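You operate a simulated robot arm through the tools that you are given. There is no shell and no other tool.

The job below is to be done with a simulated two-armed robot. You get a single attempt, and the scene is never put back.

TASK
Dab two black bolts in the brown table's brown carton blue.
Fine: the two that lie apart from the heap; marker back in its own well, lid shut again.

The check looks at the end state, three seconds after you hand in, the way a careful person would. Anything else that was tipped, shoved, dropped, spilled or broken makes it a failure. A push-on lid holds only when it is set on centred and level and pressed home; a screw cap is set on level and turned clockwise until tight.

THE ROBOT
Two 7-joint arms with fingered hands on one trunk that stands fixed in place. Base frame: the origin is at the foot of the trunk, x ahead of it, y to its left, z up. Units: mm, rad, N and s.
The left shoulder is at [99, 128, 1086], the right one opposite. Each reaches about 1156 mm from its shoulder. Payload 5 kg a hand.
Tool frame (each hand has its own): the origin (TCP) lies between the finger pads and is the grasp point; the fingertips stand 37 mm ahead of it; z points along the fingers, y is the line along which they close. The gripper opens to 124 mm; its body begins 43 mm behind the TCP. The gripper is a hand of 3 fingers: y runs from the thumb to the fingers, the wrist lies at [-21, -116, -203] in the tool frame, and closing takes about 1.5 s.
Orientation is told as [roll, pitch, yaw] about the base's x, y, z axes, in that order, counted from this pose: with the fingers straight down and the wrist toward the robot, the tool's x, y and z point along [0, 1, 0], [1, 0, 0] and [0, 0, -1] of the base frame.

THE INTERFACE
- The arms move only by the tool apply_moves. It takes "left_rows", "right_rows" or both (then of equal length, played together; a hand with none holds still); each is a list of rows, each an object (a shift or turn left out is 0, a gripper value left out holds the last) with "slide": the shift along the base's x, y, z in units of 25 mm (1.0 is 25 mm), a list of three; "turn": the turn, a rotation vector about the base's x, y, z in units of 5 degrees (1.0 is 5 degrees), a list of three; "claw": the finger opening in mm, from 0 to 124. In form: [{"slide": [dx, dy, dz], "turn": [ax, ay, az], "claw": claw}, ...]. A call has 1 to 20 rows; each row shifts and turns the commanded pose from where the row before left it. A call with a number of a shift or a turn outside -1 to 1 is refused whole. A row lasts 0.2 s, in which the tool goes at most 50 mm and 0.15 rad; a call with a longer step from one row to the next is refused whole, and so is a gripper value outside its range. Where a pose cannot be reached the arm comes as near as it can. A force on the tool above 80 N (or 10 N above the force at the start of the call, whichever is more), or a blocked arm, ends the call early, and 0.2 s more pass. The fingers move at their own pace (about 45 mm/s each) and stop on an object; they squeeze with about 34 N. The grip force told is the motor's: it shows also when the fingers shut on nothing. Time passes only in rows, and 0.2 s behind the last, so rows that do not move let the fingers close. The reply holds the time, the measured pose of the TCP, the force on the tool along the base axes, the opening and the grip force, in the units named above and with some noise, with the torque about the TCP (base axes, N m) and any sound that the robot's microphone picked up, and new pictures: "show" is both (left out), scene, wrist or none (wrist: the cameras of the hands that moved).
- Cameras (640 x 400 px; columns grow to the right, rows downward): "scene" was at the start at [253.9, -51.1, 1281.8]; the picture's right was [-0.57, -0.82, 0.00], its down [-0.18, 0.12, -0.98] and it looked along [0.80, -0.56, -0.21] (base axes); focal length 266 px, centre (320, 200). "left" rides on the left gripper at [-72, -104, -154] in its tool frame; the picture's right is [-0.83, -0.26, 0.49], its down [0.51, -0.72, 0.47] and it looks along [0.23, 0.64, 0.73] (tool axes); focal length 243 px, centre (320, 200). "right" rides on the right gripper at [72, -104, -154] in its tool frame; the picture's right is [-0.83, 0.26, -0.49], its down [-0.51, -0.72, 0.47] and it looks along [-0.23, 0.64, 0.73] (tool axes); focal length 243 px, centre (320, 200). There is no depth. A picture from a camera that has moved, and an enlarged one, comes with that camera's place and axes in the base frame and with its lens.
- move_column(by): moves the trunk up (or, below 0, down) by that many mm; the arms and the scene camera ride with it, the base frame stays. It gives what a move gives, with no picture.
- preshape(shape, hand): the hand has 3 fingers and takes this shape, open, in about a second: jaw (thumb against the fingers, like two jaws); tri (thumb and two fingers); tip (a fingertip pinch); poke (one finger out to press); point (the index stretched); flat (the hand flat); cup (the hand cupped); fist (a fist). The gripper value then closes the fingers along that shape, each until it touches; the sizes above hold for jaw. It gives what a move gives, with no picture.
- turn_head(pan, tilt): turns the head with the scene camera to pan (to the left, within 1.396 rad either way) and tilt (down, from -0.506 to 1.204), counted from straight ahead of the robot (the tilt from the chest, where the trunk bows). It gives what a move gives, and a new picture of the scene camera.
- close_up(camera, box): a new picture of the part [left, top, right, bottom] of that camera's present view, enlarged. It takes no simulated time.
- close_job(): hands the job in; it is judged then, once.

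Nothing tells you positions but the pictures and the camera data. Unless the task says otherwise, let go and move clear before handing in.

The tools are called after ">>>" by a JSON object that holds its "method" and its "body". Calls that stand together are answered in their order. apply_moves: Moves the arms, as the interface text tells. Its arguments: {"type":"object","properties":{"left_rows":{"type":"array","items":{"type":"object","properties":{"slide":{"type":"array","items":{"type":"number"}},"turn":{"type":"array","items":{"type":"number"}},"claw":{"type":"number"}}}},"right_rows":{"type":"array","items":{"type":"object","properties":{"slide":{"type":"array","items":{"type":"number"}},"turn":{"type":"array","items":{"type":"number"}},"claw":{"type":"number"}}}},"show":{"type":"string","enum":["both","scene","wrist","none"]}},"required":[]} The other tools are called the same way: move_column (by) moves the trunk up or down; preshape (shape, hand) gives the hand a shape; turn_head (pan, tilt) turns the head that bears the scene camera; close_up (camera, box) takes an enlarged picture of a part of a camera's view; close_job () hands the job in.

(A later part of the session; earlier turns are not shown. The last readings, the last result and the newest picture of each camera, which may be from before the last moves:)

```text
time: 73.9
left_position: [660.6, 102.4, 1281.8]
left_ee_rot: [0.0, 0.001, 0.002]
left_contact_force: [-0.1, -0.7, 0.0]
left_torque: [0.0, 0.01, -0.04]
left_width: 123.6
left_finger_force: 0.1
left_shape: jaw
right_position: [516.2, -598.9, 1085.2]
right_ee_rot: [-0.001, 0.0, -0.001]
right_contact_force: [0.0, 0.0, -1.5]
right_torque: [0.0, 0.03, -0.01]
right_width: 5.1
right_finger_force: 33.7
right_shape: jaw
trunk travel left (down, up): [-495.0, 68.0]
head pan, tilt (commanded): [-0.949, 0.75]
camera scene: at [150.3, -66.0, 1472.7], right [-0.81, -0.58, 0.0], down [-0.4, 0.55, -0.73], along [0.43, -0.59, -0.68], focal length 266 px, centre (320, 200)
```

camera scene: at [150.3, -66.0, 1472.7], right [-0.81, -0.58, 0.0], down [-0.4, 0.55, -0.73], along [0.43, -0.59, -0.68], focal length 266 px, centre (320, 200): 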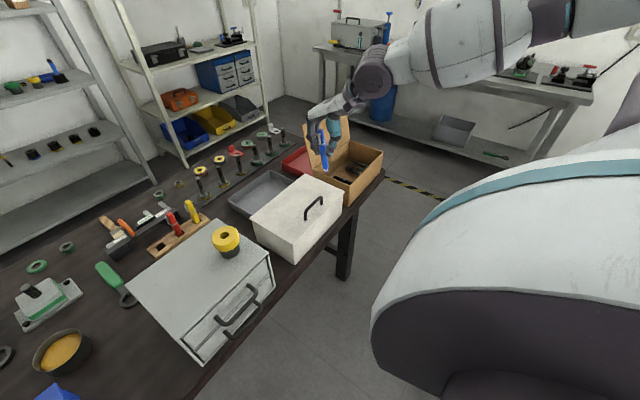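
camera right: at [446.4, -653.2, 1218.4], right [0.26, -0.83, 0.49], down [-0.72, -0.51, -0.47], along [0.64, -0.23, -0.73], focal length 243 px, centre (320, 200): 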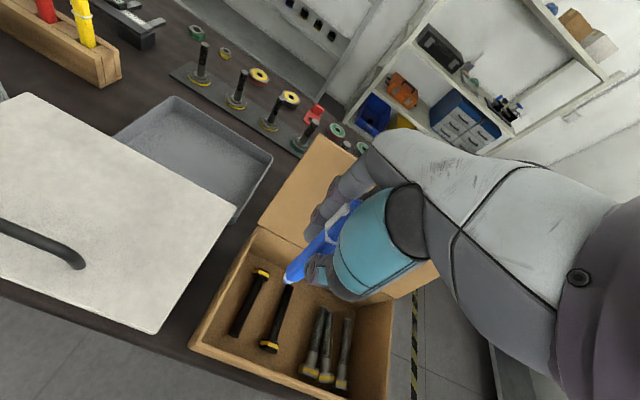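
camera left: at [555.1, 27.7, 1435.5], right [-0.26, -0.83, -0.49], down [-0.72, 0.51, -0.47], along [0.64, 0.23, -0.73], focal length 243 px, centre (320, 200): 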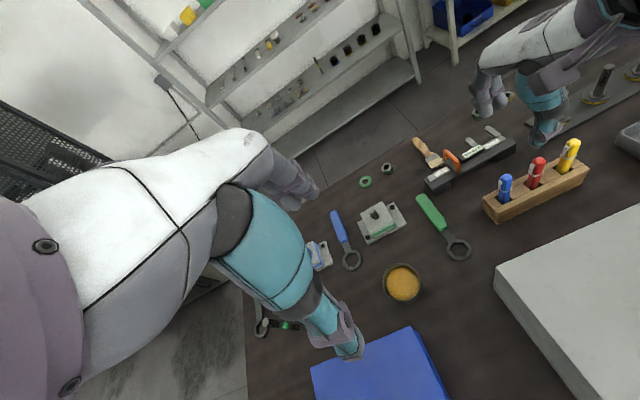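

>>> {"method": "apply_moves", "body": {"right_rows": [{"slide": [0.659, 0.983, 0]}, {"slide": [0.659, 0.983, 0]}, {"slide": [0.659, 0.983, 0]}, {"slide": [0.659, 0.983, 0]}, {"slide": [0.659, 0.983, 0]}, {"slide": [0.659, 0.983, 0]}, {"slide": [0.659, 0.983, 0]}, {"slide": [0.659, 0.983, 0]}, {"slide": [0.659, 0.983, 0]}, {"slide": [0.659, 0.983, 0]}, {"slide": [0.659, 0.983, 0]}, {"slide": [0.659, 0.983, 0]}, {"slide": [0.659, 0.983, 0]}, {"slide": [0.659, 0.983, 0]}, {"slide": [0.659, 0.983, 0]}, {"slide": [0.659, 0.983, 0]}, {"slide": [0.659, 0.983, 0]}, {"slide": [0, 0, -0.9]}, {"slide": [0, 0, -0.9]}, {}], "show": "wrist"}}

>>> {"method": "close_up", "body": {"camera": "right", "box": [220, 150, 400, 330]}}

>>> {"method": "close_up", "body": {"camera": "left", "box": [460, 90, 620, 230]}}

```text
time: 78.1
left_position: [660.1, 102.6, 1282.7]
left_ee_rot: [0.001, 0.0, 0.002]
left_contact_force: [-0.4, -0.1, -1.0]
left_torque: [-0.01, 0.0, 0.02]
left_width: 123.8
left_finger_force: 0.2
left_shape: jaw
right_position: [797.6, -180.9, 1041.7]
right_ee_rot: [-0.001, -0.003, 0.002]
right_contact_force: [0.6, 1.1, -0.6]
right_torque: [-0.04, 0.02, 0.01]
right_width: 5.0
right_finger_force: 33.7
right_shape: jaw
trunk travel left (down, up): [-495.0, 68.0]
head pan, tilt (commanded): [-0.949, 0.75]
camera right: at [692.3, -107.1, 1196.2], right [0.26, -0.83, 0.49], down [-0.72, -0.51, -0.47], along [0.64, -0.23, -0.73], focal length 243 px, centre (320, 200)
```

right: 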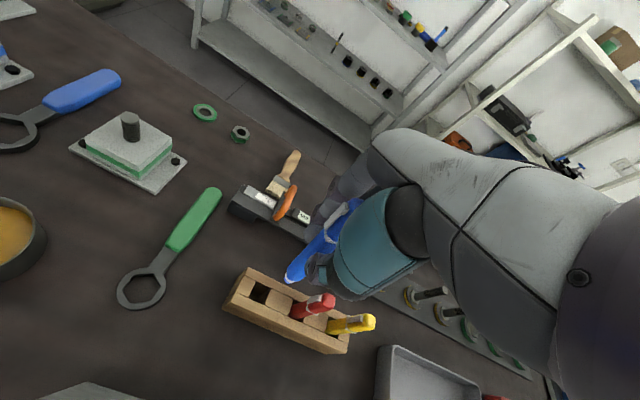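

```text
2.22 times, centred on (310, 240) of right
camera zoom: at [692.3, -107.1, 1196.2], right [0.26, -0.83, 0.49], down [-0.72, -0.51, -0.47], along [0.64, -0.23, -0.73], focal length 539 px, centre (342, 111)
```

zoom: 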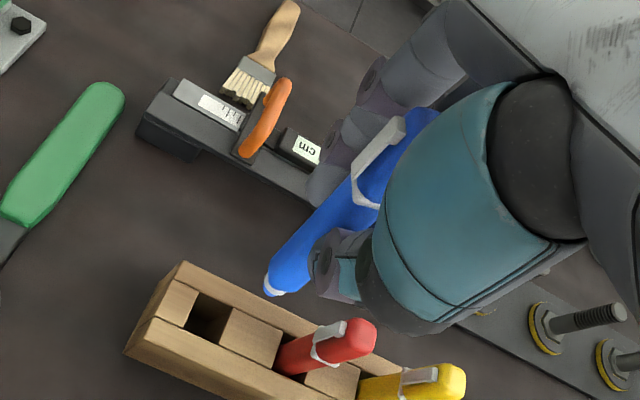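

```text
2.86 times, centred on (540, 160) of left
camera zoom: at [556.1, 29.0, 1435.0], right [-0.26, -0.83, -0.49], down [-0.72, 0.51, -0.47], along [0.64, 0.23, -0.73], focal length 693 px, centre (-309, 314)
```

zoom: 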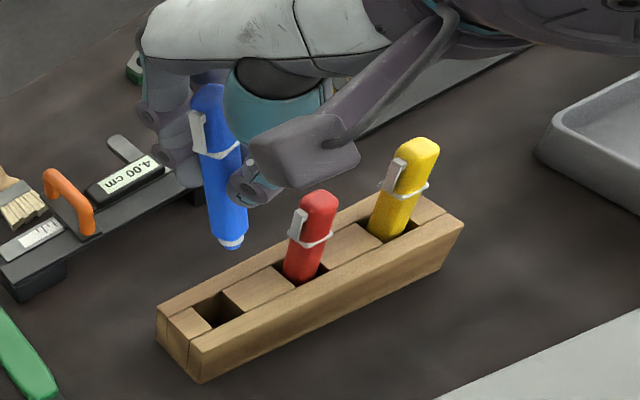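

The marker is back above the block. I'll take careful zooms of the empty well and the nib to align them before lowering.

>>> {"method": "turn_head", "body": {"pan": -0.4, "tilt": 0.8}}

>>> {"method": "close_up", "body": {"camera": "right", "box": [225, 220, 345, 340]}}

>>> {"method": "close_up", "body": {"camera": "left", "box": [500, 110, 600, 220]}}

```text
time: 79.0
left_position: [661.0, 101.9, 1282.8]
left_ee_rot: [0.001, 0.001, 0.001]
left_contact_force: [-0.4, -0.8, -0.4]
left_torque: [-0.03, 0.02, -0.01]
left_width: 123.7
left_finger_force: 0.1
left_shape: jaw
right_position: [796.9, -181.4, 1040.8]
right_ee_rot: [-0.002, 0.0, -0.001]
right_contact_force: [-0.3, 0.7, -0.3]
right_torque: [0.0, 0.03, -0.01]
right_width: 4.9
right_finger_force: 33.9
right_shape: jaw
trunk travel left (down, up): [-495.0, 68.0]
head pan, tilt (commanded): [-0.4, 0.799]
camera scene: at [176.4, -29.4, 1468.7], right [-0.39, -0.92, 0.0], down [-0.66, 0.28, -0.7], along [0.64, -0.27, -0.72], focal length 266 px, centre (320, 200)
```

scene: 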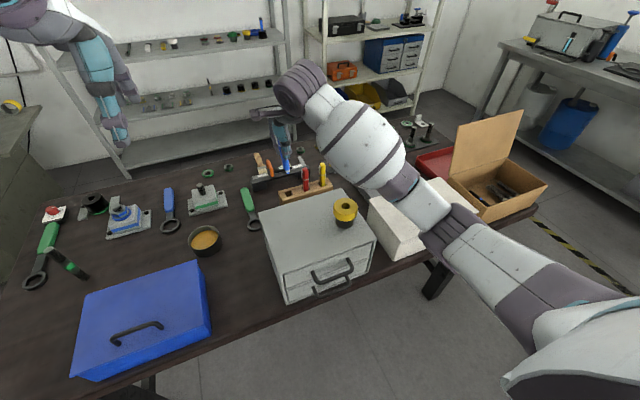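

```text
3.33 times, centred on (285, 280) of right
camera zoom: at [692.4, -107.5, 1196.0], right [0.26, -0.83, 0.49], down [-0.72, -0.51, -0.47], along [0.64, -0.23, -0.73], focal length 809 px, centre (437, -67)
```

zoom: 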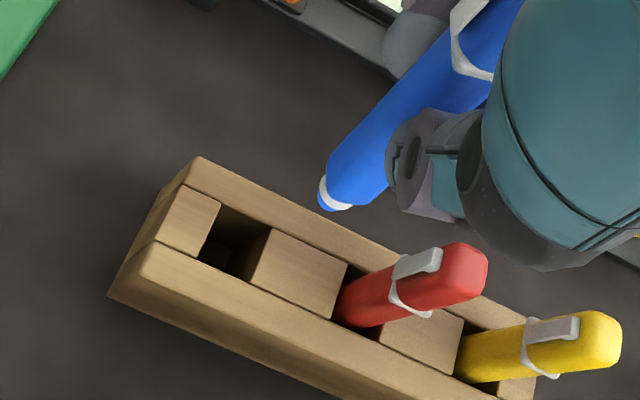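

```text
3.64 times, centred on (550, 165) of left
camera zoom: at [556.3, 28.6, 1434.8], right [-0.26, -0.83, -0.49], down [-0.72, 0.51, -0.47], along [0.64, 0.23, -0.73], focal length 882 px, centre (-516, 327)
```

zoom: 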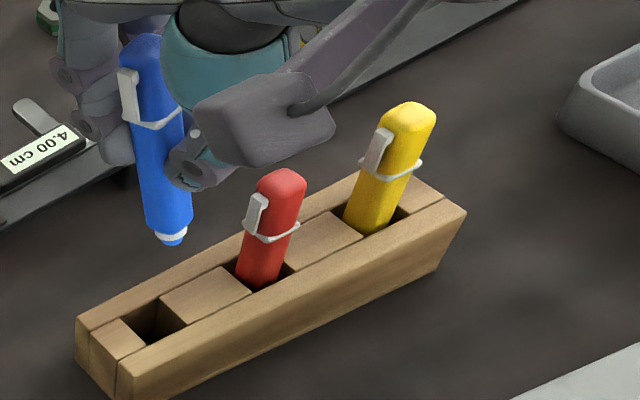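

The nib sits about 3 mm to −y of the well's centre. I'll correct that, lower until the nib is just above the well opening, and check.

>>> {"method": "apply_moves", "body": {"right_rows": [{"slide": [-0.03, 0.1, -0.7]}, {"slide": [0, 0, -0.9]}, {"slide": [0, 0, -0.9]}, {"slide": [0, 0, -0.7]}, {}], "show": "none"}}

>>> {"method": "close_up", "body": {"camera": "right", "box": [240, 210, 340, 310]}}

>>> {"method": "close_up", "body": {"camera": "left", "box": [500, 110, 580, 220]}}

>>> {"method": "close_up", "body": {"camera": "scene", "box": [250, 120, 350, 220]}}

```text
time: 80.5
left_position: [652.0, 103.8, 1284.3]
left_ee_rot: [-0.001, -0.005, 0.001]
left_contact_force: [-1.1, -1.4, 0.1]
left_torque: [0.03, 0.03, -0.03]
left_width: 124.1
left_finger_force: 0.1
left_shape: jaw
right_position: [798.8, -184.9, 987.4]
right_ee_rot: [0.002, -0.043, -0.008]
right_contact_force: [-0.4, -0.8, -0.1]
right_torque: [-0.03, 0.02, 0.04]
right_width: 5.2
right_finger_force: 34.1
right_shape: jaw
trunk travel left (down, up): [-495.0, 68.0]
head pan, tilt (commanded): [-0.4, 0.799]
stopped in row 5 (right hand): the arm was blocked; the commanded pose is now the measured one
```

```text
4.00 times, centred on (290, 260) of right
camera zoom: at [688.6, -109.8, 1139.1], right [0.23, -0.83, 0.5], down [-0.71, -0.5, -0.5], along [0.67, -0.24, -0.71], focal length 970 px, centre (440, -40)
```

zoom: 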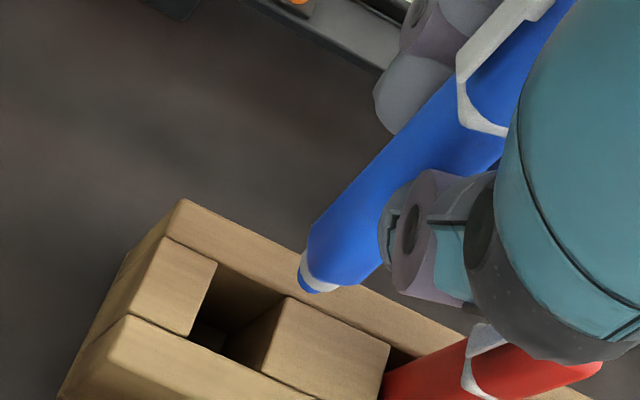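

```text
3.64 times, centred on (540, 165) of left
camera zoom: at [547.3, 29.8, 1437.1], right [-0.26, -0.83, -0.49], down [-0.72, 0.51, -0.48], along [0.64, 0.23, -0.73], focal length 882 px, centre (-480, 327)
```

zoom: 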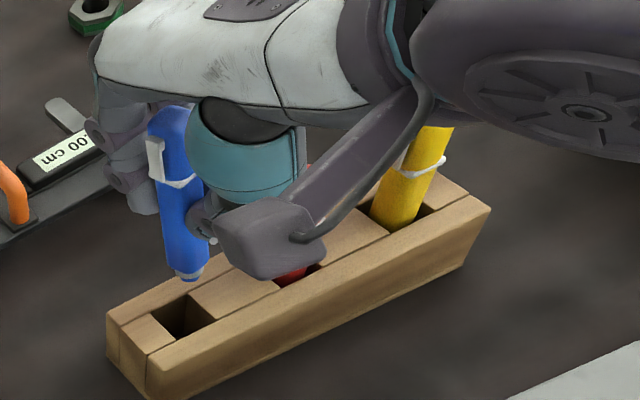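

```text
4.00 times, centred on (300, 170) of scene
camera zoom: at [167.0, -28.0, 1469.2], right [-0.39, -0.92, 0.0], down [-0.66, 0.28, -0.7], along [0.65, -0.27, -0.71], focal length 1063 px, centre (400, 320)
```

zoom: 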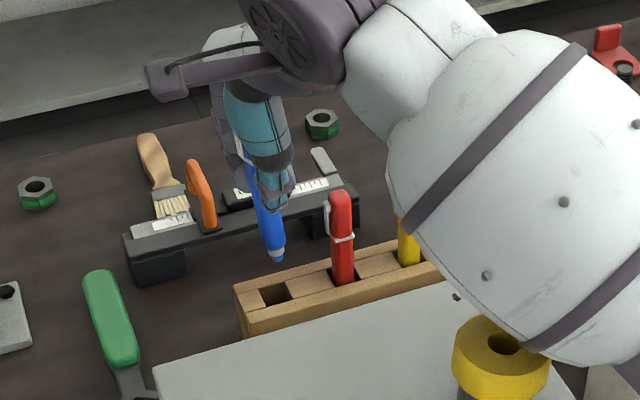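

The arm was blocked: the forearm/elbow came down low over the boxes this time. I'll raise straight up to free it and check nothing was displaced.

>>> {"method": "apply_moves", "body": {"right_rows": [{"slide": [0, 0, 0.5]}, {"slide": [0, 0, 0.8]}, {"slide": [0, 0, 0.8]}, {"slide": [0, 0, 0.8]}, {}]}}

>>> {"method": "close_up", "body": {"camera": "scene", "box": [240, 160, 480, 310]}}

```text
time: 81.7
left_position: [663.4, 102.2, 1281.4]
left_ee_rot: [0.002, 0.002, 0.0]
left_contact_force: [-0.8, -1.0, -0.3]
left_torque: [0.01, 0.02, -0.01]
left_width: 123.7
left_finger_force: 0.0
left_shape: jaw
right_position: [804.0, -181.4, 1045.6]
right_ee_rot: [0.0, -0.019, -0.006]
right_contact_force: [-0.8, 0.1, -0.4]
right_torque: [0.03, 0.0, 0.01]
right_width: 4.9
right_finger_force: 34.5
right_shape: jaw
trunk travel left (down, up): [-495.0, 68.0]
head pan, tilt (commanded): [-0.4, 0.799]
camera scene: at [178.1, -30.0, 1468.2], right [-0.39, -0.92, 0.0], down [-0.66, 0.28, -0.7], along [0.64, -0.27, -0.72], focal length 266 px, centre (320, 200)
camera right: at [696.6, -108.6, 1198.0], right [0.25, -0.83, 0.5], down [-0.72, -0.5, -0.49], along [0.65, -0.23, -0.72], focal length 243 px, centre (320, 200)
```

scene: 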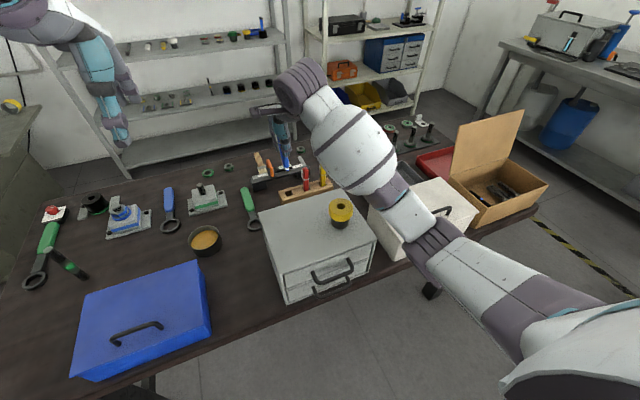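
right: 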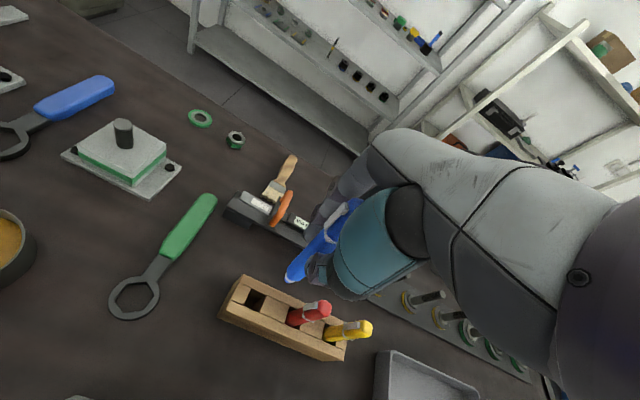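

```text
2.67 times, centred on (360, 235) of scene
camera zoom: at [178.1, -30.0, 1468.2], right [-0.39, -0.92, 0.0], down [-0.66, 0.28, -0.7], along [0.64, -0.27, -0.72], focal length 708 px, centre (213, 107)
```

zoom: 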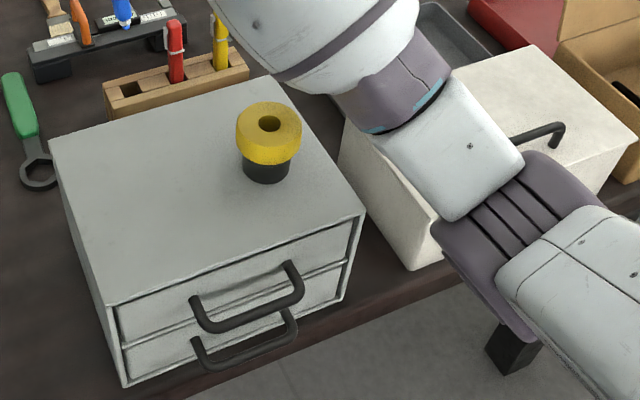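

The elbow swung low in front of the boxes. I'll raise the hand high to bring the elbow up again, then redo the descent the way that worked the first time.

>>> {"method": "apply_moves", "body": {"right_rows": [{"slide": [-0.3, -0.2, 1], "turn": [0, 0.1, 0.05]}, {"slide": [-0.3, -0.2, 1], "turn": [0, 0.1, 0]}, {"slide": [-0.3, -0.2, 1]}, {"slide": [-0.3, -0.2, 1]}, {"slide": [-0.3, -0.2, 1]}, {"slide": [-0.3, -0.2, 1]}, {"slide": [-0.3, -0.2, 1]}, {"slide": [-0.3, -0.2, 1]}, {"slide": [-0.3, -0.2, 1]}, {"slide": [-0.3, -0.2, 1]}, {"slide": [-0.3, -0.2, 1]}, {"slide": [-0.3, -0.2, 1]}, {"slide": [0, 0, 1]}, {"slide": [0, 0, 1]}, {}]}}

```text
time: 84.8
left_position: [660.4, 101.6, 1282.1]
left_ee_rot: [0.0, 0.0, -0.002]
left_contact_force: [-0.4, 0.1, 0.3]
left_torque: [0.03, -0.01, 0.02]
left_width: 123.6
left_finger_force: 0.1
left_shape: jaw
right_position: [712.6, -241.7, 1396.4]
right_ee_rot: [0.0, -0.002, -0.002]
right_contact_force: [0.3, -0.1, -1.1]
right_torque: [-0.02, 0.01, 0.0]
right_width: 4.9
right_finger_force: 34.3
right_shape: jaw
trunk travel left (down, up): [-495.0, 68.0]
head pan, tilt (commanded): [-0.4, 0.799]
camera scene: at [176.4, -29.8, 1468.6], right [-0.39, -0.92, 0.0], down [-0.66, 0.28, -0.7], along [0.64, -0.27, -0.72], focal length 266 px, centre (320, 200)
camera right: at [607.2, -167.8, 1550.8], right [0.26, -0.83, 0.49], down [-0.72, -0.51, -0.47], along [0.64, -0.23, -0.73], focal length 243 px, centre (320, 200)
```

scene: 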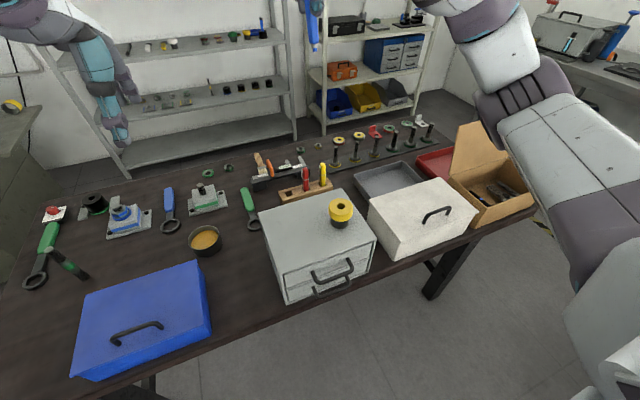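
right: 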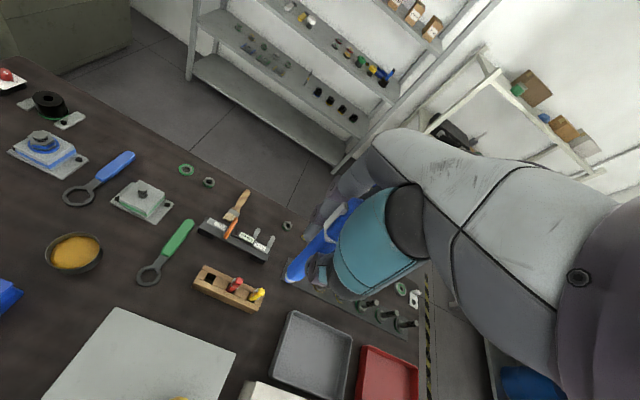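

The elbow is up and clear. I'll return the head to the earlier pose so I can compare the boxes with the earlier picture.

>>> {"method": "turn_head", "body": {"pan": -0.75, "tilt": 0.85}}

>>> {"method": "close_up", "body": {"camera": "scene", "box": [160, 140, 280, 220]}}

>>> {"method": "close_up", "body": {"camera": "scene", "box": [340, 70, 460, 190]}}

```text
time: 85.7
left_position: [660.6, 101.7, 1281.7]
left_ee_rot: [0.0, 0.001, 0.001]
left_contact_force: [-0.5, -0.1, 0.5]
left_torque: [0.03, 0.04, -0.05]
left_width: 123.7
left_finger_force: 0.0
left_shape: jaw
right_position: [712.6, -241.3, 1396.0]
right_ee_rot: [0.002, -0.003, 0.0]
right_contact_force: [-0.2, 0.8, -0.8]
right_torque: [0.0, -0.01, 0.03]
right_width: 4.8
right_finger_force: 34.0
right_shape: jaw
trunk travel left (down, up): [-495.0, 68.0]
head pan, tilt (commanded): [-0.75, 0.85]
camera scene: at [159.3, -51.3, 1464.7], right [-0.68, -0.73, 0.0], down [-0.55, 0.51, -0.66], along [0.48, -0.45, -0.75], focal length 266 px, centre (320, 200)
```

scene: 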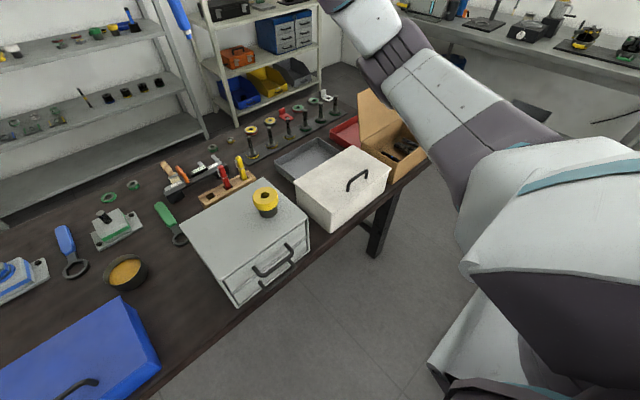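

```text
5.00 times, centred on (220, 180) of scene
camera zoom: at [159.3, -51.3, 1464.7], right [-0.68, -0.73, 0.0], down [-0.55, 0.51, -0.66], along [0.48, -0.45, -0.75], focal length 1328 px, centre (820, 300)
```

zoom: 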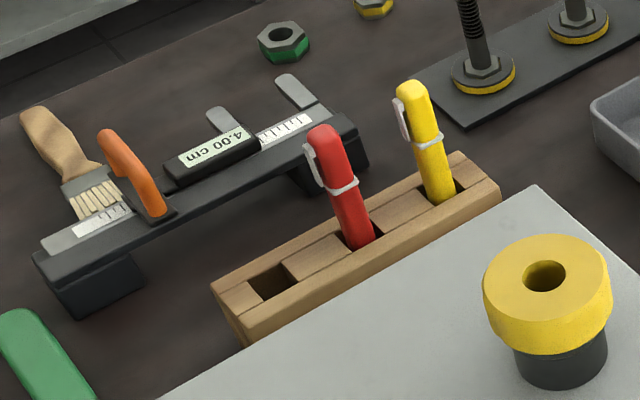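

```text
3.33 times, centred on (400, 130) of scene
camera zoom: at [159.3, -51.3, 1464.7], right [-0.68, -0.73, 0.0], down [-0.55, 0.51, -0.66], along [0.48, -0.45, -0.75], focal length 886 px, centre (53, 433)
```

zoom: 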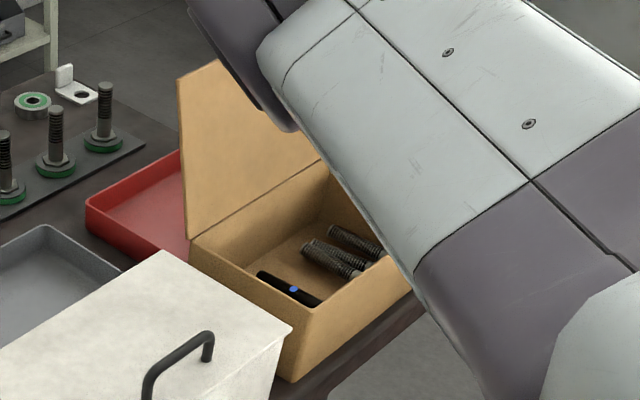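

The blocks and boxes are unchanged, but the yellow-topped item on the drawer unit shifted about 10 mm, toward +x and +y, when the forearm touched it. I'll put it back with the left hand after stowing the marker. First I'll bring the marker down with the elbow up and check along the way.

>>> {"method": "apply_moves", "body": {"right_rows": [{"slide": [0.28, 0.2, -0.95]}, {"slide": [0.28, 0.2, -0.95]}, {"slide": [0.28, 0.2, -0.95]}, {"slide": [0.28, 0.2, -0.95]}, {"slide": [0.28, 0.2, -0.95]}, {"slide": [0.28, 0.2, -0.95]}, {"slide": [0.28, 0.2, -0.95]}, {"slide": [0.28, 0.2, -0.95]}, {"slide": [0.28, 0.2, -0.95]}, {"slide": [0.28, 0.2, -0.95]}, {"slide": [0.28, 0.2, -0.95]}, {"slide": [0.26, 0.26, -0.95]}, {}]}}

```text
time: 88.5
left_position: [659.8, 103.2, 1283.1]
left_ee_rot: [-0.002, 0.0, 0.0]
left_contact_force: [-0.7, -0.6, -0.7]
left_torque: [0.03, 0.02, 0.01]
left_width: 123.6
left_finger_force: 0.1
left_shape: jaw
right_position: [796.1, -180.9, 1113.0]
right_ee_rot: [0.002, -0.002, -0.001]
right_contact_force: [-0.1, -1.4, -0.2]
right_torque: [-0.01, 0.03, -0.05]
right_width: 4.9
right_finger_force: 33.5
right_shape: jaw
trunk travel left (down, up): [-495.0, 68.0]
head pan, tilt (commanded): [-0.75, 0.85]
camera scene: at [158.8, -51.5, 1464.8], right [-0.68, -0.73, 0.0], down [-0.55, 0.51, -0.66], along [0.48, -0.45, -0.75], focal length 266 px, centre (320, 200)
camera right: at [690.5, -108.0, 1267.3], right [0.26, -0.83, 0.49], down [-0.72, -0.51, -0.47], along [0.64, -0.23, -0.73], focal length 243 px, centre (320, 200)
```

scene: 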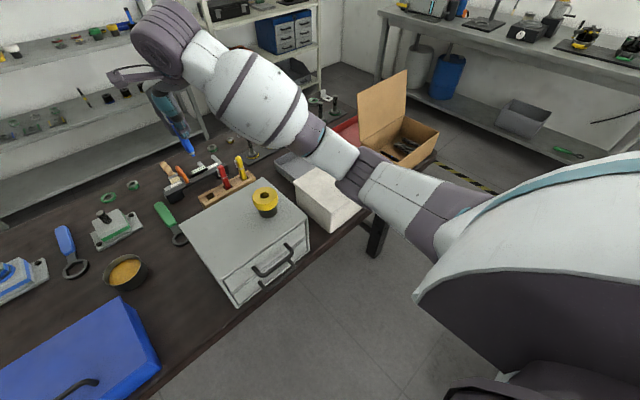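
right: 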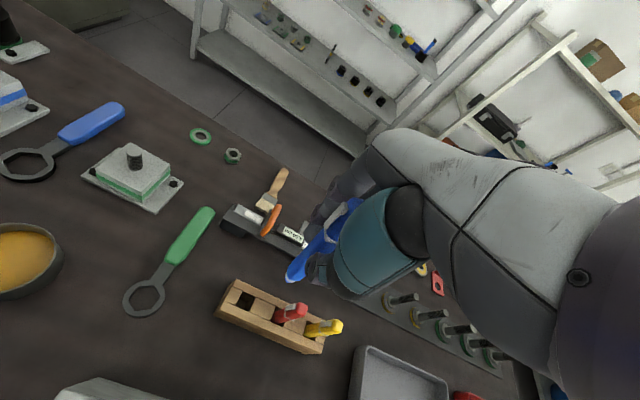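

The elbow drops again on this path. The first time I came diagonally from a high point on the right, which kept the elbow up, so I'll go back up there and repeat that route.

>>> {"method": "apply_moves", "body": {"right_rows": [{"slide": [-0.28, -0.2, 0.95]}, {"slide": [-0.28, -0.2, 0.95]}, {"slide": [-0.28, -0.2, 0.95]}, {"slide": [-0.28, -0.2, 0.95]}, {"slide": [-0.28, -0.2, 0.95]}, {"slide": [-0.28, -0.2, 0.95]}, {"slide": [-0.28, -0.2, 0.95]}, {"slide": [-0.28, -0.2, 0.95]}, {"slide": [-0.28, -0.2, 0.95]}, {"slide": [-0.28, -0.2, 0.95]}, {"slide": [-0.28, -0.2, 0.95]}, {"slide": [-0.26, -0.2, 0.95]}, {}], "show": "none"}}

>>> {"method": "apply_moves", "body": {"right_rows": [{"slide": [-0.45, -0.98, 0.08]}, {"slide": [-0.45, -0.98, 0.08]}, {"slide": [-0.45, -0.98, 0.08]}, {"slide": [-0.45, -0.98, 0.08]}, {"slide": [-0.45, -0.98, 0.08]}, {"slide": [-0.45, -0.98, 0.08]}, {"slide": [-0.45, -0.98, 0.08]}, {"slide": [-0.45, -0.98, 0.08]}, {"slide": [-0.45, -0.98, 0.08]}, {"slide": [-0.45, -0.98, 0.08]}, {"slide": [-0.45, -0.98, 0.08]}, {"slide": [-0.45, -0.98, 0.08]}, {"slide": [-0.45, -0.98, 0.08]}, {"slide": [-0.45, -0.98, 0.08]}, {"slide": [-0.45, -0.98, 0.08]}, {"slide": [-0.45, -0.98, 0.08]}, {}], "show": "scene"}}

```text
time: 91.3
left_position: [660.5, 102.1, 1281.1]
left_ee_rot: [0.0, 0.001, -0.001]
left_contact_force: [0.3, -0.9, 0.6]
left_torque: [0.04, -0.04, 0.01]
left_width: 123.9
left_finger_force: 0.0
left_shape: jaw
right_position: [713.1, -241.3, 1396.1]
right_ee_rot: [0.001, -0.004, -0.003]
right_contact_force: [0.3, -0.6, -0.1]
right_torque: [0.01, 0.02, -0.01]
right_width: 5.1
right_finger_force: 34.0
right_shape: jaw
trunk travel left (down, up): [-495.0, 68.0]
head pan, tilt (commanded): [-0.75, 0.85]
```

```text
time: 94.9
left_position: [662.0, 102.7, 1281.7]
left_ee_rot: [-0.001, -0.001, 0.0]
left_contact_force: [0.0, -0.1, -0.1]
left_torque: [0.01, 0.02, -0.02]
left_width: 123.7
left_finger_force: 0.0
left_shape: jaw
right_position: [532.5, -632.8, 1430.7]
right_ee_rot: [0.002, -0.003, 0.0]
right_contact_force: [0.4, 0.0, -0.5]
right_torque: [-0.01, -0.01, 0.02]
right_width: 4.8
right_finger_force: 34.0
right_shape: jaw
trunk travel left (down, up): [-495.0, 68.0]
head pan, tilt (commanded): [-0.75, 0.85]
camera scene: at [159.8, -51.0, 1464.6], right [-0.68, -0.73, 0.0], down [-0.55, 0.51, -0.66], along [0.48, -0.45, -0.75], focal length 266 px, centre (320, 200)
```

scene: 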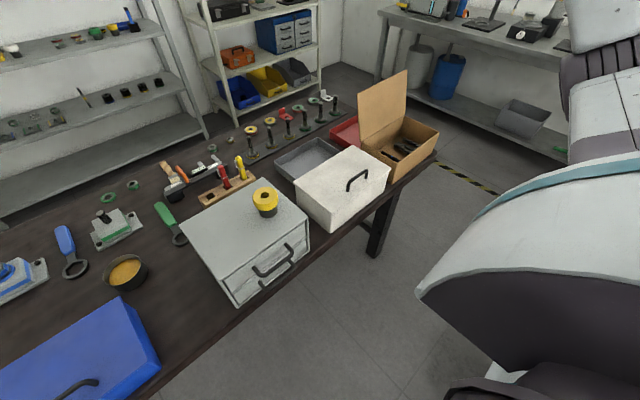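

Here the elbow is in a side position rather than up. Tilting the hand, as during the lid opening, is what raised it, so I'll repeat that tilt in free air well above the carton and then untilt.

>>> {"method": "apply_moves", "body": {"right_rows": [{"slide": [-0.16, -0.75, -1]}, {"slide": [-0.16, -0.75, -1]}, {"slide": [-0.16, -0.75, -1]}, {"slide": [-0.16, -0.75, -1]}, {"slide": [-0.16, -0.75, -1]}, {"slide": [-0.16, -0.75, -1]}, {"slide": [-0.16, -0.75, -1]}, {"slide": [-0.16, -0.75, -1]}, {}], "show": "none"}}

>>> {"method": "apply_moves", "body": {"right_rows": [{"slide": [0.36, 0, 0.1], "turn": [0, 0.45, 0]}, {"slide": [0.36, 0, 0.1], "turn": [0, 0.45, 0]}, {"slide": [0.36, 0, 0.1], "turn": [0, 0.45, 0]}, {"slide": [0.36, 0, 0.1], "turn": [0, 0.45, 0]}, {"slide": [0.36, 0, 0.1], "turn": [0, 0.45, 0]}, {"slide": [0.36, 0, 0.1], "turn": [0, 0.45, 0]}, {"slide": [0.36, 0, 0.1], "turn": [0, 0.45, 0]}, {"slide": [0.36, 0, 0.1], "turn": [0, 0.45, 0]}, {"slide": [0.36, 0, 0.1], "turn": [0, 0.45, 0]}, {"slide": [0.36, 0, 0.1], "turn": [0, 0.45, 0]}, {"slide": [0.36, 0, 0], "turn": [0, 0.45, 0]}, {"slide": [0.36, 0, 0], "turn": [0, 0.45, 0]}, {"slide": [0.36, 0, 0], "turn": [0, 0.45, 0]}, {"slide": [0.36, 0, 0], "turn": [0, 0.45, 0]}, {"slide": [0.36, 0, 0], "turn": [0, 0.45, 0]}, {"slide": [0.36, 0, 0], "turn": [0, 0.45, 0]}, {"slide": [0.36, 0, 0], "turn": [0, 0.45, 0]}, {"slide": [0.36, 0, 0], "turn": [0, 0.45, 0]}, {}]}}

```text
time: 96.9
left_position: [660.0, 102.6, 1281.9]
left_ee_rot: [0.0, -0.001, 0.0]
left_contact_force: [-0.1, 0.2, 0.9]
left_torque: [0.01, 0.01, -0.01]
left_width: 123.5
left_finger_force: 0.2
left_shape: jaw
right_position: [500.6, -780.7, 1230.0]
right_ee_rot: [0.001, -0.004, -0.001]
right_contact_force: [-0.8, -0.4, 0.6]
right_torque: [0.0, 0.03, -0.02]
right_width: 4.7
right_finger_force: 33.7
right_shape: jaw
trunk travel left (down, up): [-495.0, 68.0]
head pan, tilt (commanded): [-0.75, 0.85]
```

```text
time: 100.9
left_position: [659.0, 100.9, 1282.2]
left_ee_rot: [0.0, 0.0, 0.001]
left_contact_force: [-0.8, 0.4, -0.4]
left_torque: [0.01, -0.01, -0.02]
left_width: 123.8
left_finger_force: 0.0
left_shape: jaw
right_position: [662.8, -783.6, 1253.9]
right_ee_rot: [0.002, 0.703, 0.001]
right_contact_force: [-0.5, -1.1, -1.0]
right_torque: [0.02, -0.02, 0.03]
right_width: 4.8
right_finger_force: 34.4
right_shape: jaw
trunk travel left (down, up): [-495.0, 68.0]
head pan, tilt (commanded): [-0.75, 0.85]
camera scene: at [158.5, -51.8, 1464.8], right [-0.68, -0.73, 0.0], down [-0.55, 0.51, -0.66], along [0.48, -0.45, -0.75], focal length 266 px, centre (320, 200)
camera right: at [682.3, -709.4, 1440.0], right [0.52, -0.83, 0.21], down [-0.86, -0.51, 0.11], along [0.02, -0.23, -0.97], focal length 243 px, centre (320, 200)
```

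scene: 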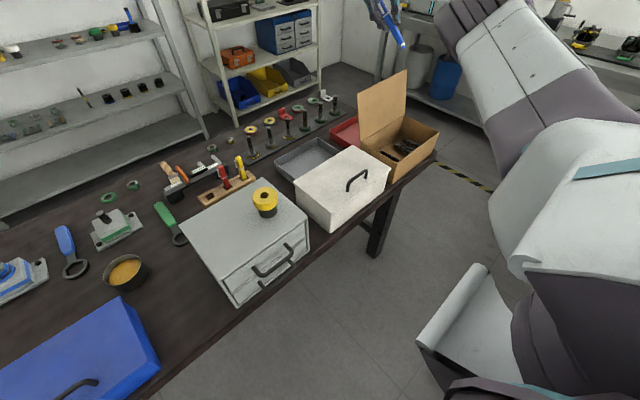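
right: 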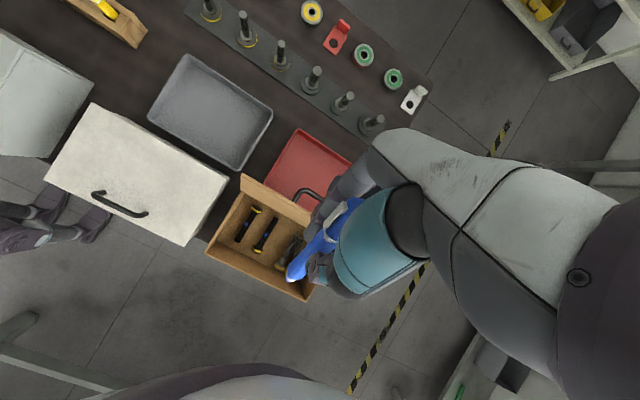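

The elbow has come up. I'll add a bit more tilt and height, then untilt while moving back.

>>> {"method": "apply_moves", "body": {"right_rows": [{"slide": [0.1, 0.1, 0.8], "turn": [0, 0.3, 0]}, {"slide": [0.1, 0.1, 0.8], "turn": [0, 0.3, 0]}, {"slide": [0.1, 0.1, 0.8], "turn": [0, 0.3, 0]}, {"slide": [0, 0.2, 0.8], "turn": [0, 0.3, 0]}, {"slide": [0, 0.2, 0.8], "turn": [0, 0.3, 0]}, {}], "show": "none"}}

>>> {"method": "apply_moves", "body": {"right_rows": [{"slide": [-0.5, 0.3, 0.2], "turn": [0, -0.2, 0]}, {"slide": [-0.5, 0.3, 0.2], "turn": [0, -0.4, 0]}, {"slide": [-0.6, 0.2, 0.1], "turn": [0, -0.6, 0]}, {"slide": [-0.6, 0.2, 0.1], "turn": [0, -0.8, 0]}, {"slide": [-0.6, 0.2, 0.1], "turn": [0, -0.8, 0]}, {"slide": [-0.6, 0.2, 0.1], "turn": [0, -0.8, 0]}, {"slide": [-0.6, 0.2, 0], "turn": [0, -0.8, 0]}, {"slide": [-0.6, 0.2, 0], "turn": [0, -0.8, 0]}, {"slide": [-0.4, 0.2, 0], "turn": [0, -0.8, 0]}, {"slide": [-0.4, 0.2, 0], "turn": [0, -0.8, 0]}, {"slide": [0, 0.2, 0], "turn": [0, -0.8, 0]}, {"slide": [0, 0.2, 0], "turn": [0, -0.8, 0]}, {}]}}

```text
time: 102.3
left_position: [661.0, 101.9, 1282.0]
left_ee_rot: [0.0, 0.001, -0.001]
left_contact_force: [-0.9, -0.1, 0.1]
left_torque: [0.05, -0.02, 0.02]
left_width: 123.8
left_finger_force: 0.1
left_shape: jaw
right_position: [660.9, -758.6, 1349.1]
right_ee_rot: [-0.005, 0.82, 0.0]
right_contact_force: [0.1, -0.1, 0.1]
right_torque: [0.0, 0.03, -0.02]
right_width: 4.9
right_finger_force: 34.5
right_shape: jaw
right hand out of reach, approached as far as the arm can: row 3, 4, 5
trunk travel left (down, up): [-495.0, 68.0]
head pan, tilt (commanded): [-0.75, 0.85]
```

```text
time: 105.1
left_position: [660.8, 102.4, 1281.4]
left_ee_rot: [0.0, 0.0, 0.0]
left_contact_force: [-0.2, 0.2, -0.5]
left_torque: [-0.03, 0.0, 0.01]
left_width: 123.6
left_finger_force: 0.2
left_shape: jaw
right_position: [679.5, -850.4, 1449.3]
right_ee_rot: [0.004, 0.102, 0.0]
right_contact_force: [0.5, -0.2, -0.1]
right_torque: [0.0, 0.0, -0.01]
right_width: 4.6
right_finger_force: 34.1
right_shape: jaw
right hand out of reach, approached as far as the arm can: row 1, 2, 3, 4, 5, 6, 7, 8, 9, 10, 11, 12
trunk travel left (down, up): [-495.0, 68.0]
head pan, tilt (commanded): [-0.75, 0.85]
camera scene: at [159.2, -51.3, 1464.7], right [-0.68, -0.73, 0.0], down [-0.55, 0.51, -0.66], along [0.48, -0.45, -0.75], focal length 266 px, centre (320, 200)
camera right: at [591.3, -777.6, 1616.2], right [0.31, -0.83, 0.46], down [-0.77, -0.51, -0.4], along [0.56, -0.23, -0.79], focal length 243 px, centre (320, 200)
```

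scene: 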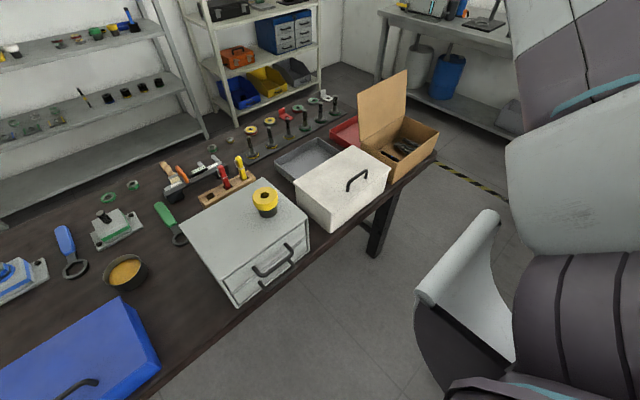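
right: 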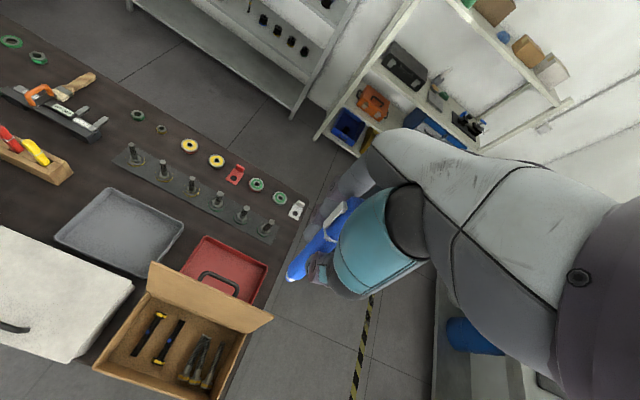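

The elbow is now high and the hand is nearly level. I'll head toward the marker block from here, keeping high first.

>>> {"method": "apply_moves", "body": {"right_rows": [{"slide": [-0.3, 0.9, -0.3], "turn": [0, -0.2, 0]}, {"slide": [-0.3, 0.9, -0.3], "turn": [0, -0.2, 0]}, {"slide": [-0.3, 0.9, -0.3], "turn": [0, -0.2, 0]}, {"slide": [-0.3, 0.9, -0.3], "turn": [0, -0.2, 0]}, {"slide": [-0.3, 0.9, 0], "turn": [0, -0.2, 0]}, {"slide": [-0.3, 0.9, 0], "turn": [0, -0.17, 0]}, {"slide": [-0.3, 0.9, 0]}, {"slide": [-0.3, 0.9, 0]}, {}]}}

```text
time: 107.1
left_position: [659.9, 101.5, 1282.1]
left_ee_rot: [-0.002, 0.0, 0.002]
left_contact_force: [-0.3, 0.0, 0.5]
left_torque: [-0.02, 0.03, 0.0]
left_width: 123.8
left_finger_force: 0.0
left_shape: jaw
right_position: [734.3, -802.4, 1495.4]
right_ee_rot: [0.002, 0.001, 0.0]
right_contact_force: [-0.5, -0.5, -1.0]
right_torque: [-0.01, -0.01, 0.0]
right_width: 4.7
right_finger_force: 34.2
right_shape: jaw
right hand out of reach, approached as far as the arm can: row 1, 2, 3, 4, 5, 6, 7, 8
trunk travel left (down, up): [-495.0, 68.0]
head pan, tilt (commanded): [-0.75, 0.85]
camera scene: at [159.1, -51.7, 1464.7], right [-0.68, -0.73, 0.0], down [-0.55, 0.51, -0.66], along [0.48, -0.45, -0.75], focal length 266 px, centre (320, 200)
camera right: at [628.6, -729.6, 1651.7], right [0.26, -0.83, 0.49], down [-0.72, -0.51, -0.47], along [0.64, -0.23, -0.73], focal length 243 px, centre (320, 200)
```

scene: 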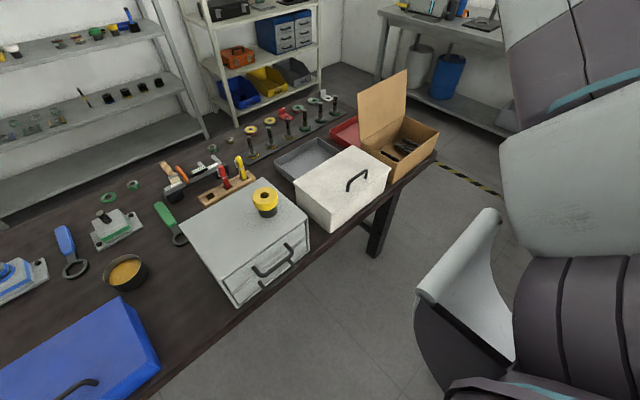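
right: 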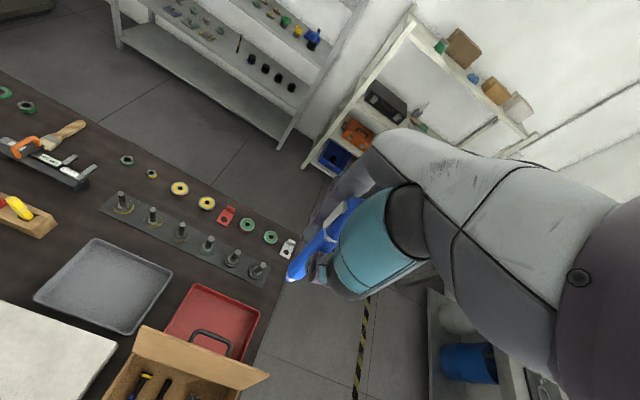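

The arm is against a joint limit in this branch. As before, I'll tilt the hand back up to free it, then translate toward the robot before untilting.

>>> {"method": "apply_moves", "body": {"right_rows": [{"turn": [0, 1, 0]}, {"turn": [0, 1, 0]}, {"turn": [0, 1, 0]}, {"turn": [0, 1, 0]}, {"turn": [0, 1, 0]}, {"turn": [0, 1, 0]}, {"turn": [0, 1, 0]}, {"turn": [0, 1, 0]}], "show": "scene"}}

```text
time: 108.9
left_position: [662.8, 103.7, 1281.9]
left_ee_rot: [-0.002, 0.003, 0.0]
left_contact_force: [0.2, 0.3, -1.4]
left_torque: [-0.02, 0.04, 0.01]
left_width: 123.8
left_finger_force: 0.1
left_shape: jaw
right_position: [667.1, -730.0, 1453.4]
right_ee_rot: [-0.011, 0.666, -0.004]
right_contact_force: [0.9, 0.2, -0.9]
right_torque: [-0.05, 0.02, 0.05]
right_width: 4.6
right_finger_force: 34.1
right_shape: jaw
right hand out of reach, approached as far as the arm can: row 1, 2, 3, 4, 5, 6, 7, 8
trunk travel left (down, up): [-495.0, 68.0]
head pan, tilt (commanded): [-0.75, 0.85]
camera scene: at [162.0, -49.6, 1464.3], right [-0.68, -0.73, 0.0], down [-0.55, 0.51, -0.66], along [0.48, -0.45, -0.75], focal length 266 px, centre (320, 200)
```

scene: 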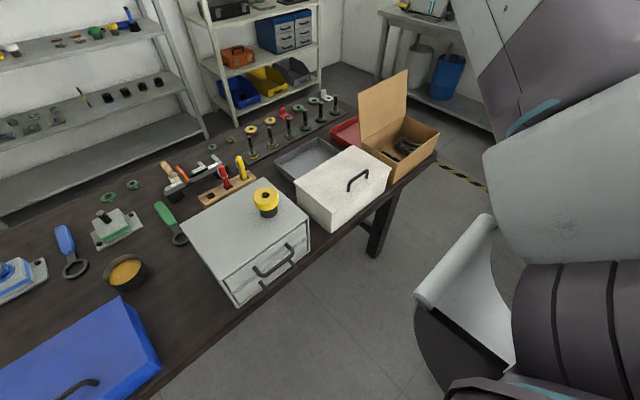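

>>> {"method": "apply_moves", "body": {"right_rows": [{"slide": [-0.5, 0.3, -0.2], "turn": [0, -0.1, 0]}, {"slide": [-0.5, 0.3, -0.2], "turn": [0, -0.1, 0]}, {"slide": [-0.5, 0.3, -0.2], "turn": [0, -0.1, 0]}, {"slide": [-0.5, 0.3, -0.2], "turn": [0, -0.1, 0]}], "show": "scene"}}

```text
time: 109.9
left_position: [661.5, 101.8, 1283.0]
left_ee_rot: [0.0, 0.0, 0.0]
left_contact_force: [0.4, 0.3, -0.6]
left_torque: [-0.03, 0.0, -0.02]
left_width: 123.4
left_finger_force: 0.1
left_shape: jaw
right_position: [655.8, -730.5, 1462.0]
right_ee_rot: [0.002, 0.682, -0.002]
right_contact_force: [0.8, 0.1, -0.9]
right_torque: [-0.04, 0.0, 0.01]
right_width: 5.0
right_finger_force: 34.5
right_shape: jaw
right hand out of reach, approached as far as the arm can: row 1, 2, 3, 4
trunk travel left (down, up): [-495.0, 68.0]
head pan, tilt (commanded): [-0.75, 0.85]
camera scene: at [159.6, -51.6, 1464.6], right [-0.68, -0.73, 0.0], down [-0.55, 0.51, -0.66], along [0.48, -0.45, -0.75], focal length 266 px, centre (320, 200)
```

scene: 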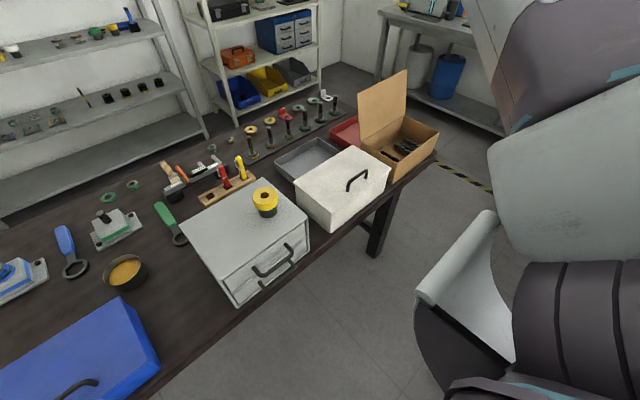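

>>> {"method": "apply_moves", "body": {"right_rows": [{"slide": [-0.2, 0, -0.6], "turn": [0, 0.6, 0]}, {"slide": [-0.2, 0, -0.6], "turn": [0, 0.6, 0]}, {"slide": [-0.2, 0, -0.6], "turn": [0, 0.6, 0]}, {"slide": [-0.2, 0, -0.6], "turn": [0, 0.6, 0]}], "show": "scene"}}

```text
time: 110.9
left_position: [660.3, 99.6, 1283.1]
left_ee_rot: [0.001, -0.001, 0.002]
left_contact_force: [-1.0, -0.3, 0.1]
left_torque: [0.05, 0.01, 0.04]
left_width: 123.7
left_finger_force: 0.1
left_shape: jaw
right_position: [646.6, -732.4, 1431.5]
right_ee_rot: [0.004, 0.783, 0.002]
right_contact_force: [-0.6, -0.9, -0.6]
right_torque: [0.02, -0.04, -0.04]
right_width: 4.8
right_finger_force: 33.7
right_shape: jaw
right hand out of reach, approached as far as the arm can: row 1, 2
trunk travel left (down, up): [-495.0, 68.0]
head pan, tilt (commanded): [-0.75, 0.85]
camera scene: at [158.0, -53.9, 1464.8], right [-0.68, -0.73, 0.0], down [-0.55, 0.51, -0.66], along [0.48, -0.45, -0.75], focal length 266 px, centre (320, 200)
```

scene: 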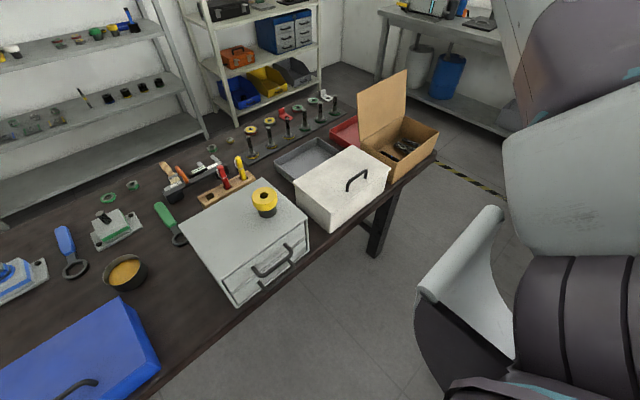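

>>> {"method": "apply_moves", "body": {"right_rows": [{"slide": [-0.3, 0.1, -0.6], "turn": [0, 0.1, 0]}, {"slide": [-0.4, 0.2, -0.4]}, {"slide": [-0.5, 0.2, -0.2], "turn": [0, -0.2, 0]}, {"slide": [-0.5, 0.2, -0.2], "turn": [0, -0.2, 0]}, {"slide": [-0.5, 0.2, -0.2], "turn": [0, -0.3, 0]}, {"slide": [-0.5, 0.2, -0.1], "turn": [0, -0.4, 0]}], "show": "scene"}}

```text
time: 112.3
left_position: [658.5, 102.1, 1282.7]
left_ee_rot: [0.0, -0.001, 0.0]
left_contact_force: [-1.2, -0.1, 0.1]
left_torque: [-0.01, -0.04, 0.0]
left_width: 123.9
left_finger_force: 0.2
left_shape: jaw
right_position: [576.6, -699.9, 1391.3]
right_ee_rot: [0.001, 0.694, 0.0]
right_contact_force: [1.1, -0.6, 0.8]
right_torque: [0.02, -0.05, -0.01]
right_width: 4.9
right_finger_force: 34.5
right_shape: jaw
trunk travel left (down, up): [-495.0, 68.0]
head pan, tilt (commanded): [-0.75, 0.85]
camera scene: at [157.6, -51.3, 1465.0], right [-0.68, -0.73, 0.0], down [-0.55, 0.51, -0.66], along [0.48, -0.45, -0.75], focal length 266 px, centre (320, 200)
```

scene: 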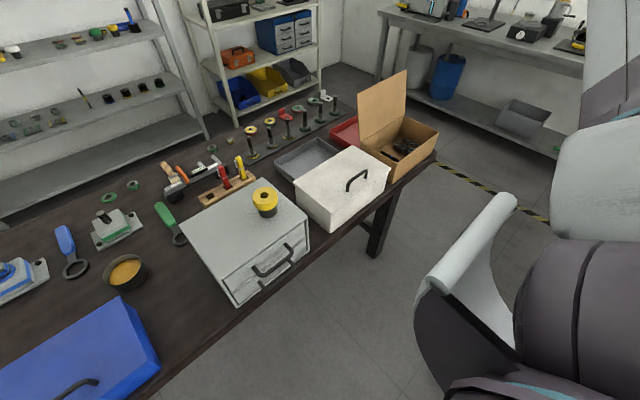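

It's free again. I'll untilt gradually while moving toward the earlier high starting point.

>>> {"method": "apply_moves", "body": {"right_rows": [{"slide": [-0.4, 0.2, 0.1], "turn": [0, -0.6, 0]}, {"slide": [-0.4, 0.2, 0.1], "turn": [0, -0.6, 0]}, {"slide": [-0.4, 0.2, 0.1], "turn": [0, -0.8, 0]}, {"slide": [-0.3, 0.2, 0.1], "turn": [0, -0.8, 0]}, {"slide": [-0.2, 0.2, 0.1], "turn": [0, -0.8, 0]}, {"slide": [0, 0.2, 0.1], "turn": [0, -0.8, 0]}, {"slide": [0, 0.2, 0.1], "turn": [0, -0.8, 0]}, {"slide": [0, 0.3, 0.1], "turn": [0, -0.8, 0]}, {"slide": [0, 0.3, 0.1], "turn": [0, -0.8, 0]}, {"slide": [0, 0.3, 0.1], "turn": [0, -0.8, 0]}, {"slide": [0, 0, 0], "turn": [0, -0.35, 0]}, {}], "show": "scene"}}

```text
time: 114.9
left_position: [660.2, 101.6, 1281.8]
left_ee_rot: [0.0, -0.001, -0.001]
left_contact_force: [-0.1, 0.2, 0.0]
left_torque: [0.03, -0.01, -0.02]
left_width: 123.6
left_finger_force: 0.1
left_shape: jaw
right_position: [534.7, -644.0, 1414.9]
right_ee_rot: [0.002, 0.004, -0.002]
right_contact_force: [0.3, 1.1, -1.1]
right_torque: [0.01, -0.02, 0.01]
right_width: 4.9
right_finger_force: 34.0
right_shape: jaw
trunk travel left (down, up): [-495.0, 68.0]
head pan, tilt (commanded): [-0.75, 0.85]
camera scene: at [159.4, -51.4, 1464.7], right [-0.68, -0.73, 0.0], down [-0.55, 0.51, -0.66], along [0.48, -0.45, -0.75], focal length 266 px, centre (320, 200)
```

scene: 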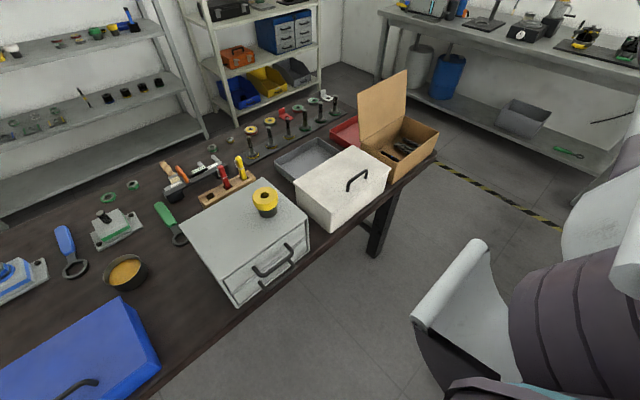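

The arm is back at the earlier high point with the elbow up. I'll take the same diagonal as the first time, checking halfway.

>>> {"method": "apply_moves", "body": {"right_rows": [{"slide": [0.554, 0.97, -0.5]}, {"slide": [0.554, 0.97, -0.5]}, {"slide": [0.554, 0.97, -0.5]}, {"slide": [0.554, 0.97, -0.5]}, {"slide": [0.554, 0.97, -0.5]}, {"slide": [0.554, 0.97, -0.5]}, {"slide": [0.554, 0.97, -0.5]}, {"slide": [0.554, 0.97, -0.5]}, {"slide": [0.554, 0.97, -0.5]}, {"slide": [0.554, 0.97, -0.5]}, {}], "show": "scene"}}

```text
time: 117.3
left_position: [659.1, 102.3, 1282.6]
left_ee_rot: [0.001, 0.0, 0.001]
left_contact_force: [0.0, 0.4, -0.6]
left_torque: [0.01, -0.01, -0.01]
left_width: 123.7
left_finger_force: 0.0
left_shape: jaw
right_position: [673.9, -402.9, 1290.8]
right_ee_rot: [0.002, 0.002, 0.0]
right_contact_force: [0.3, -0.3, 0.9]
right_torque: [0.0, -0.03, -0.02]
right_width: 4.7
right_finger_force: 34.2
right_shape: jaw
trunk travel left (down, up): [-495.0, 68.0]
head pan, tilt (commanded): [-0.75, 0.85]
camera scene: at [158.3, -51.9, 1464.9], right [-0.68, -0.73, 0.0], down [-0.55, 0.51, -0.66], along [0.48, -0.45, -0.75], focal length 266 px, centre (320, 200)
```

scene: 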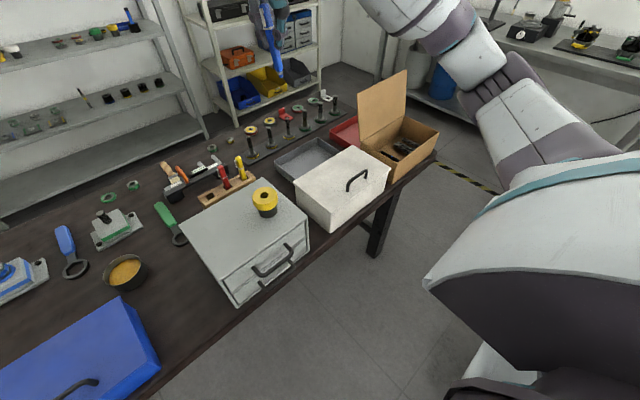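

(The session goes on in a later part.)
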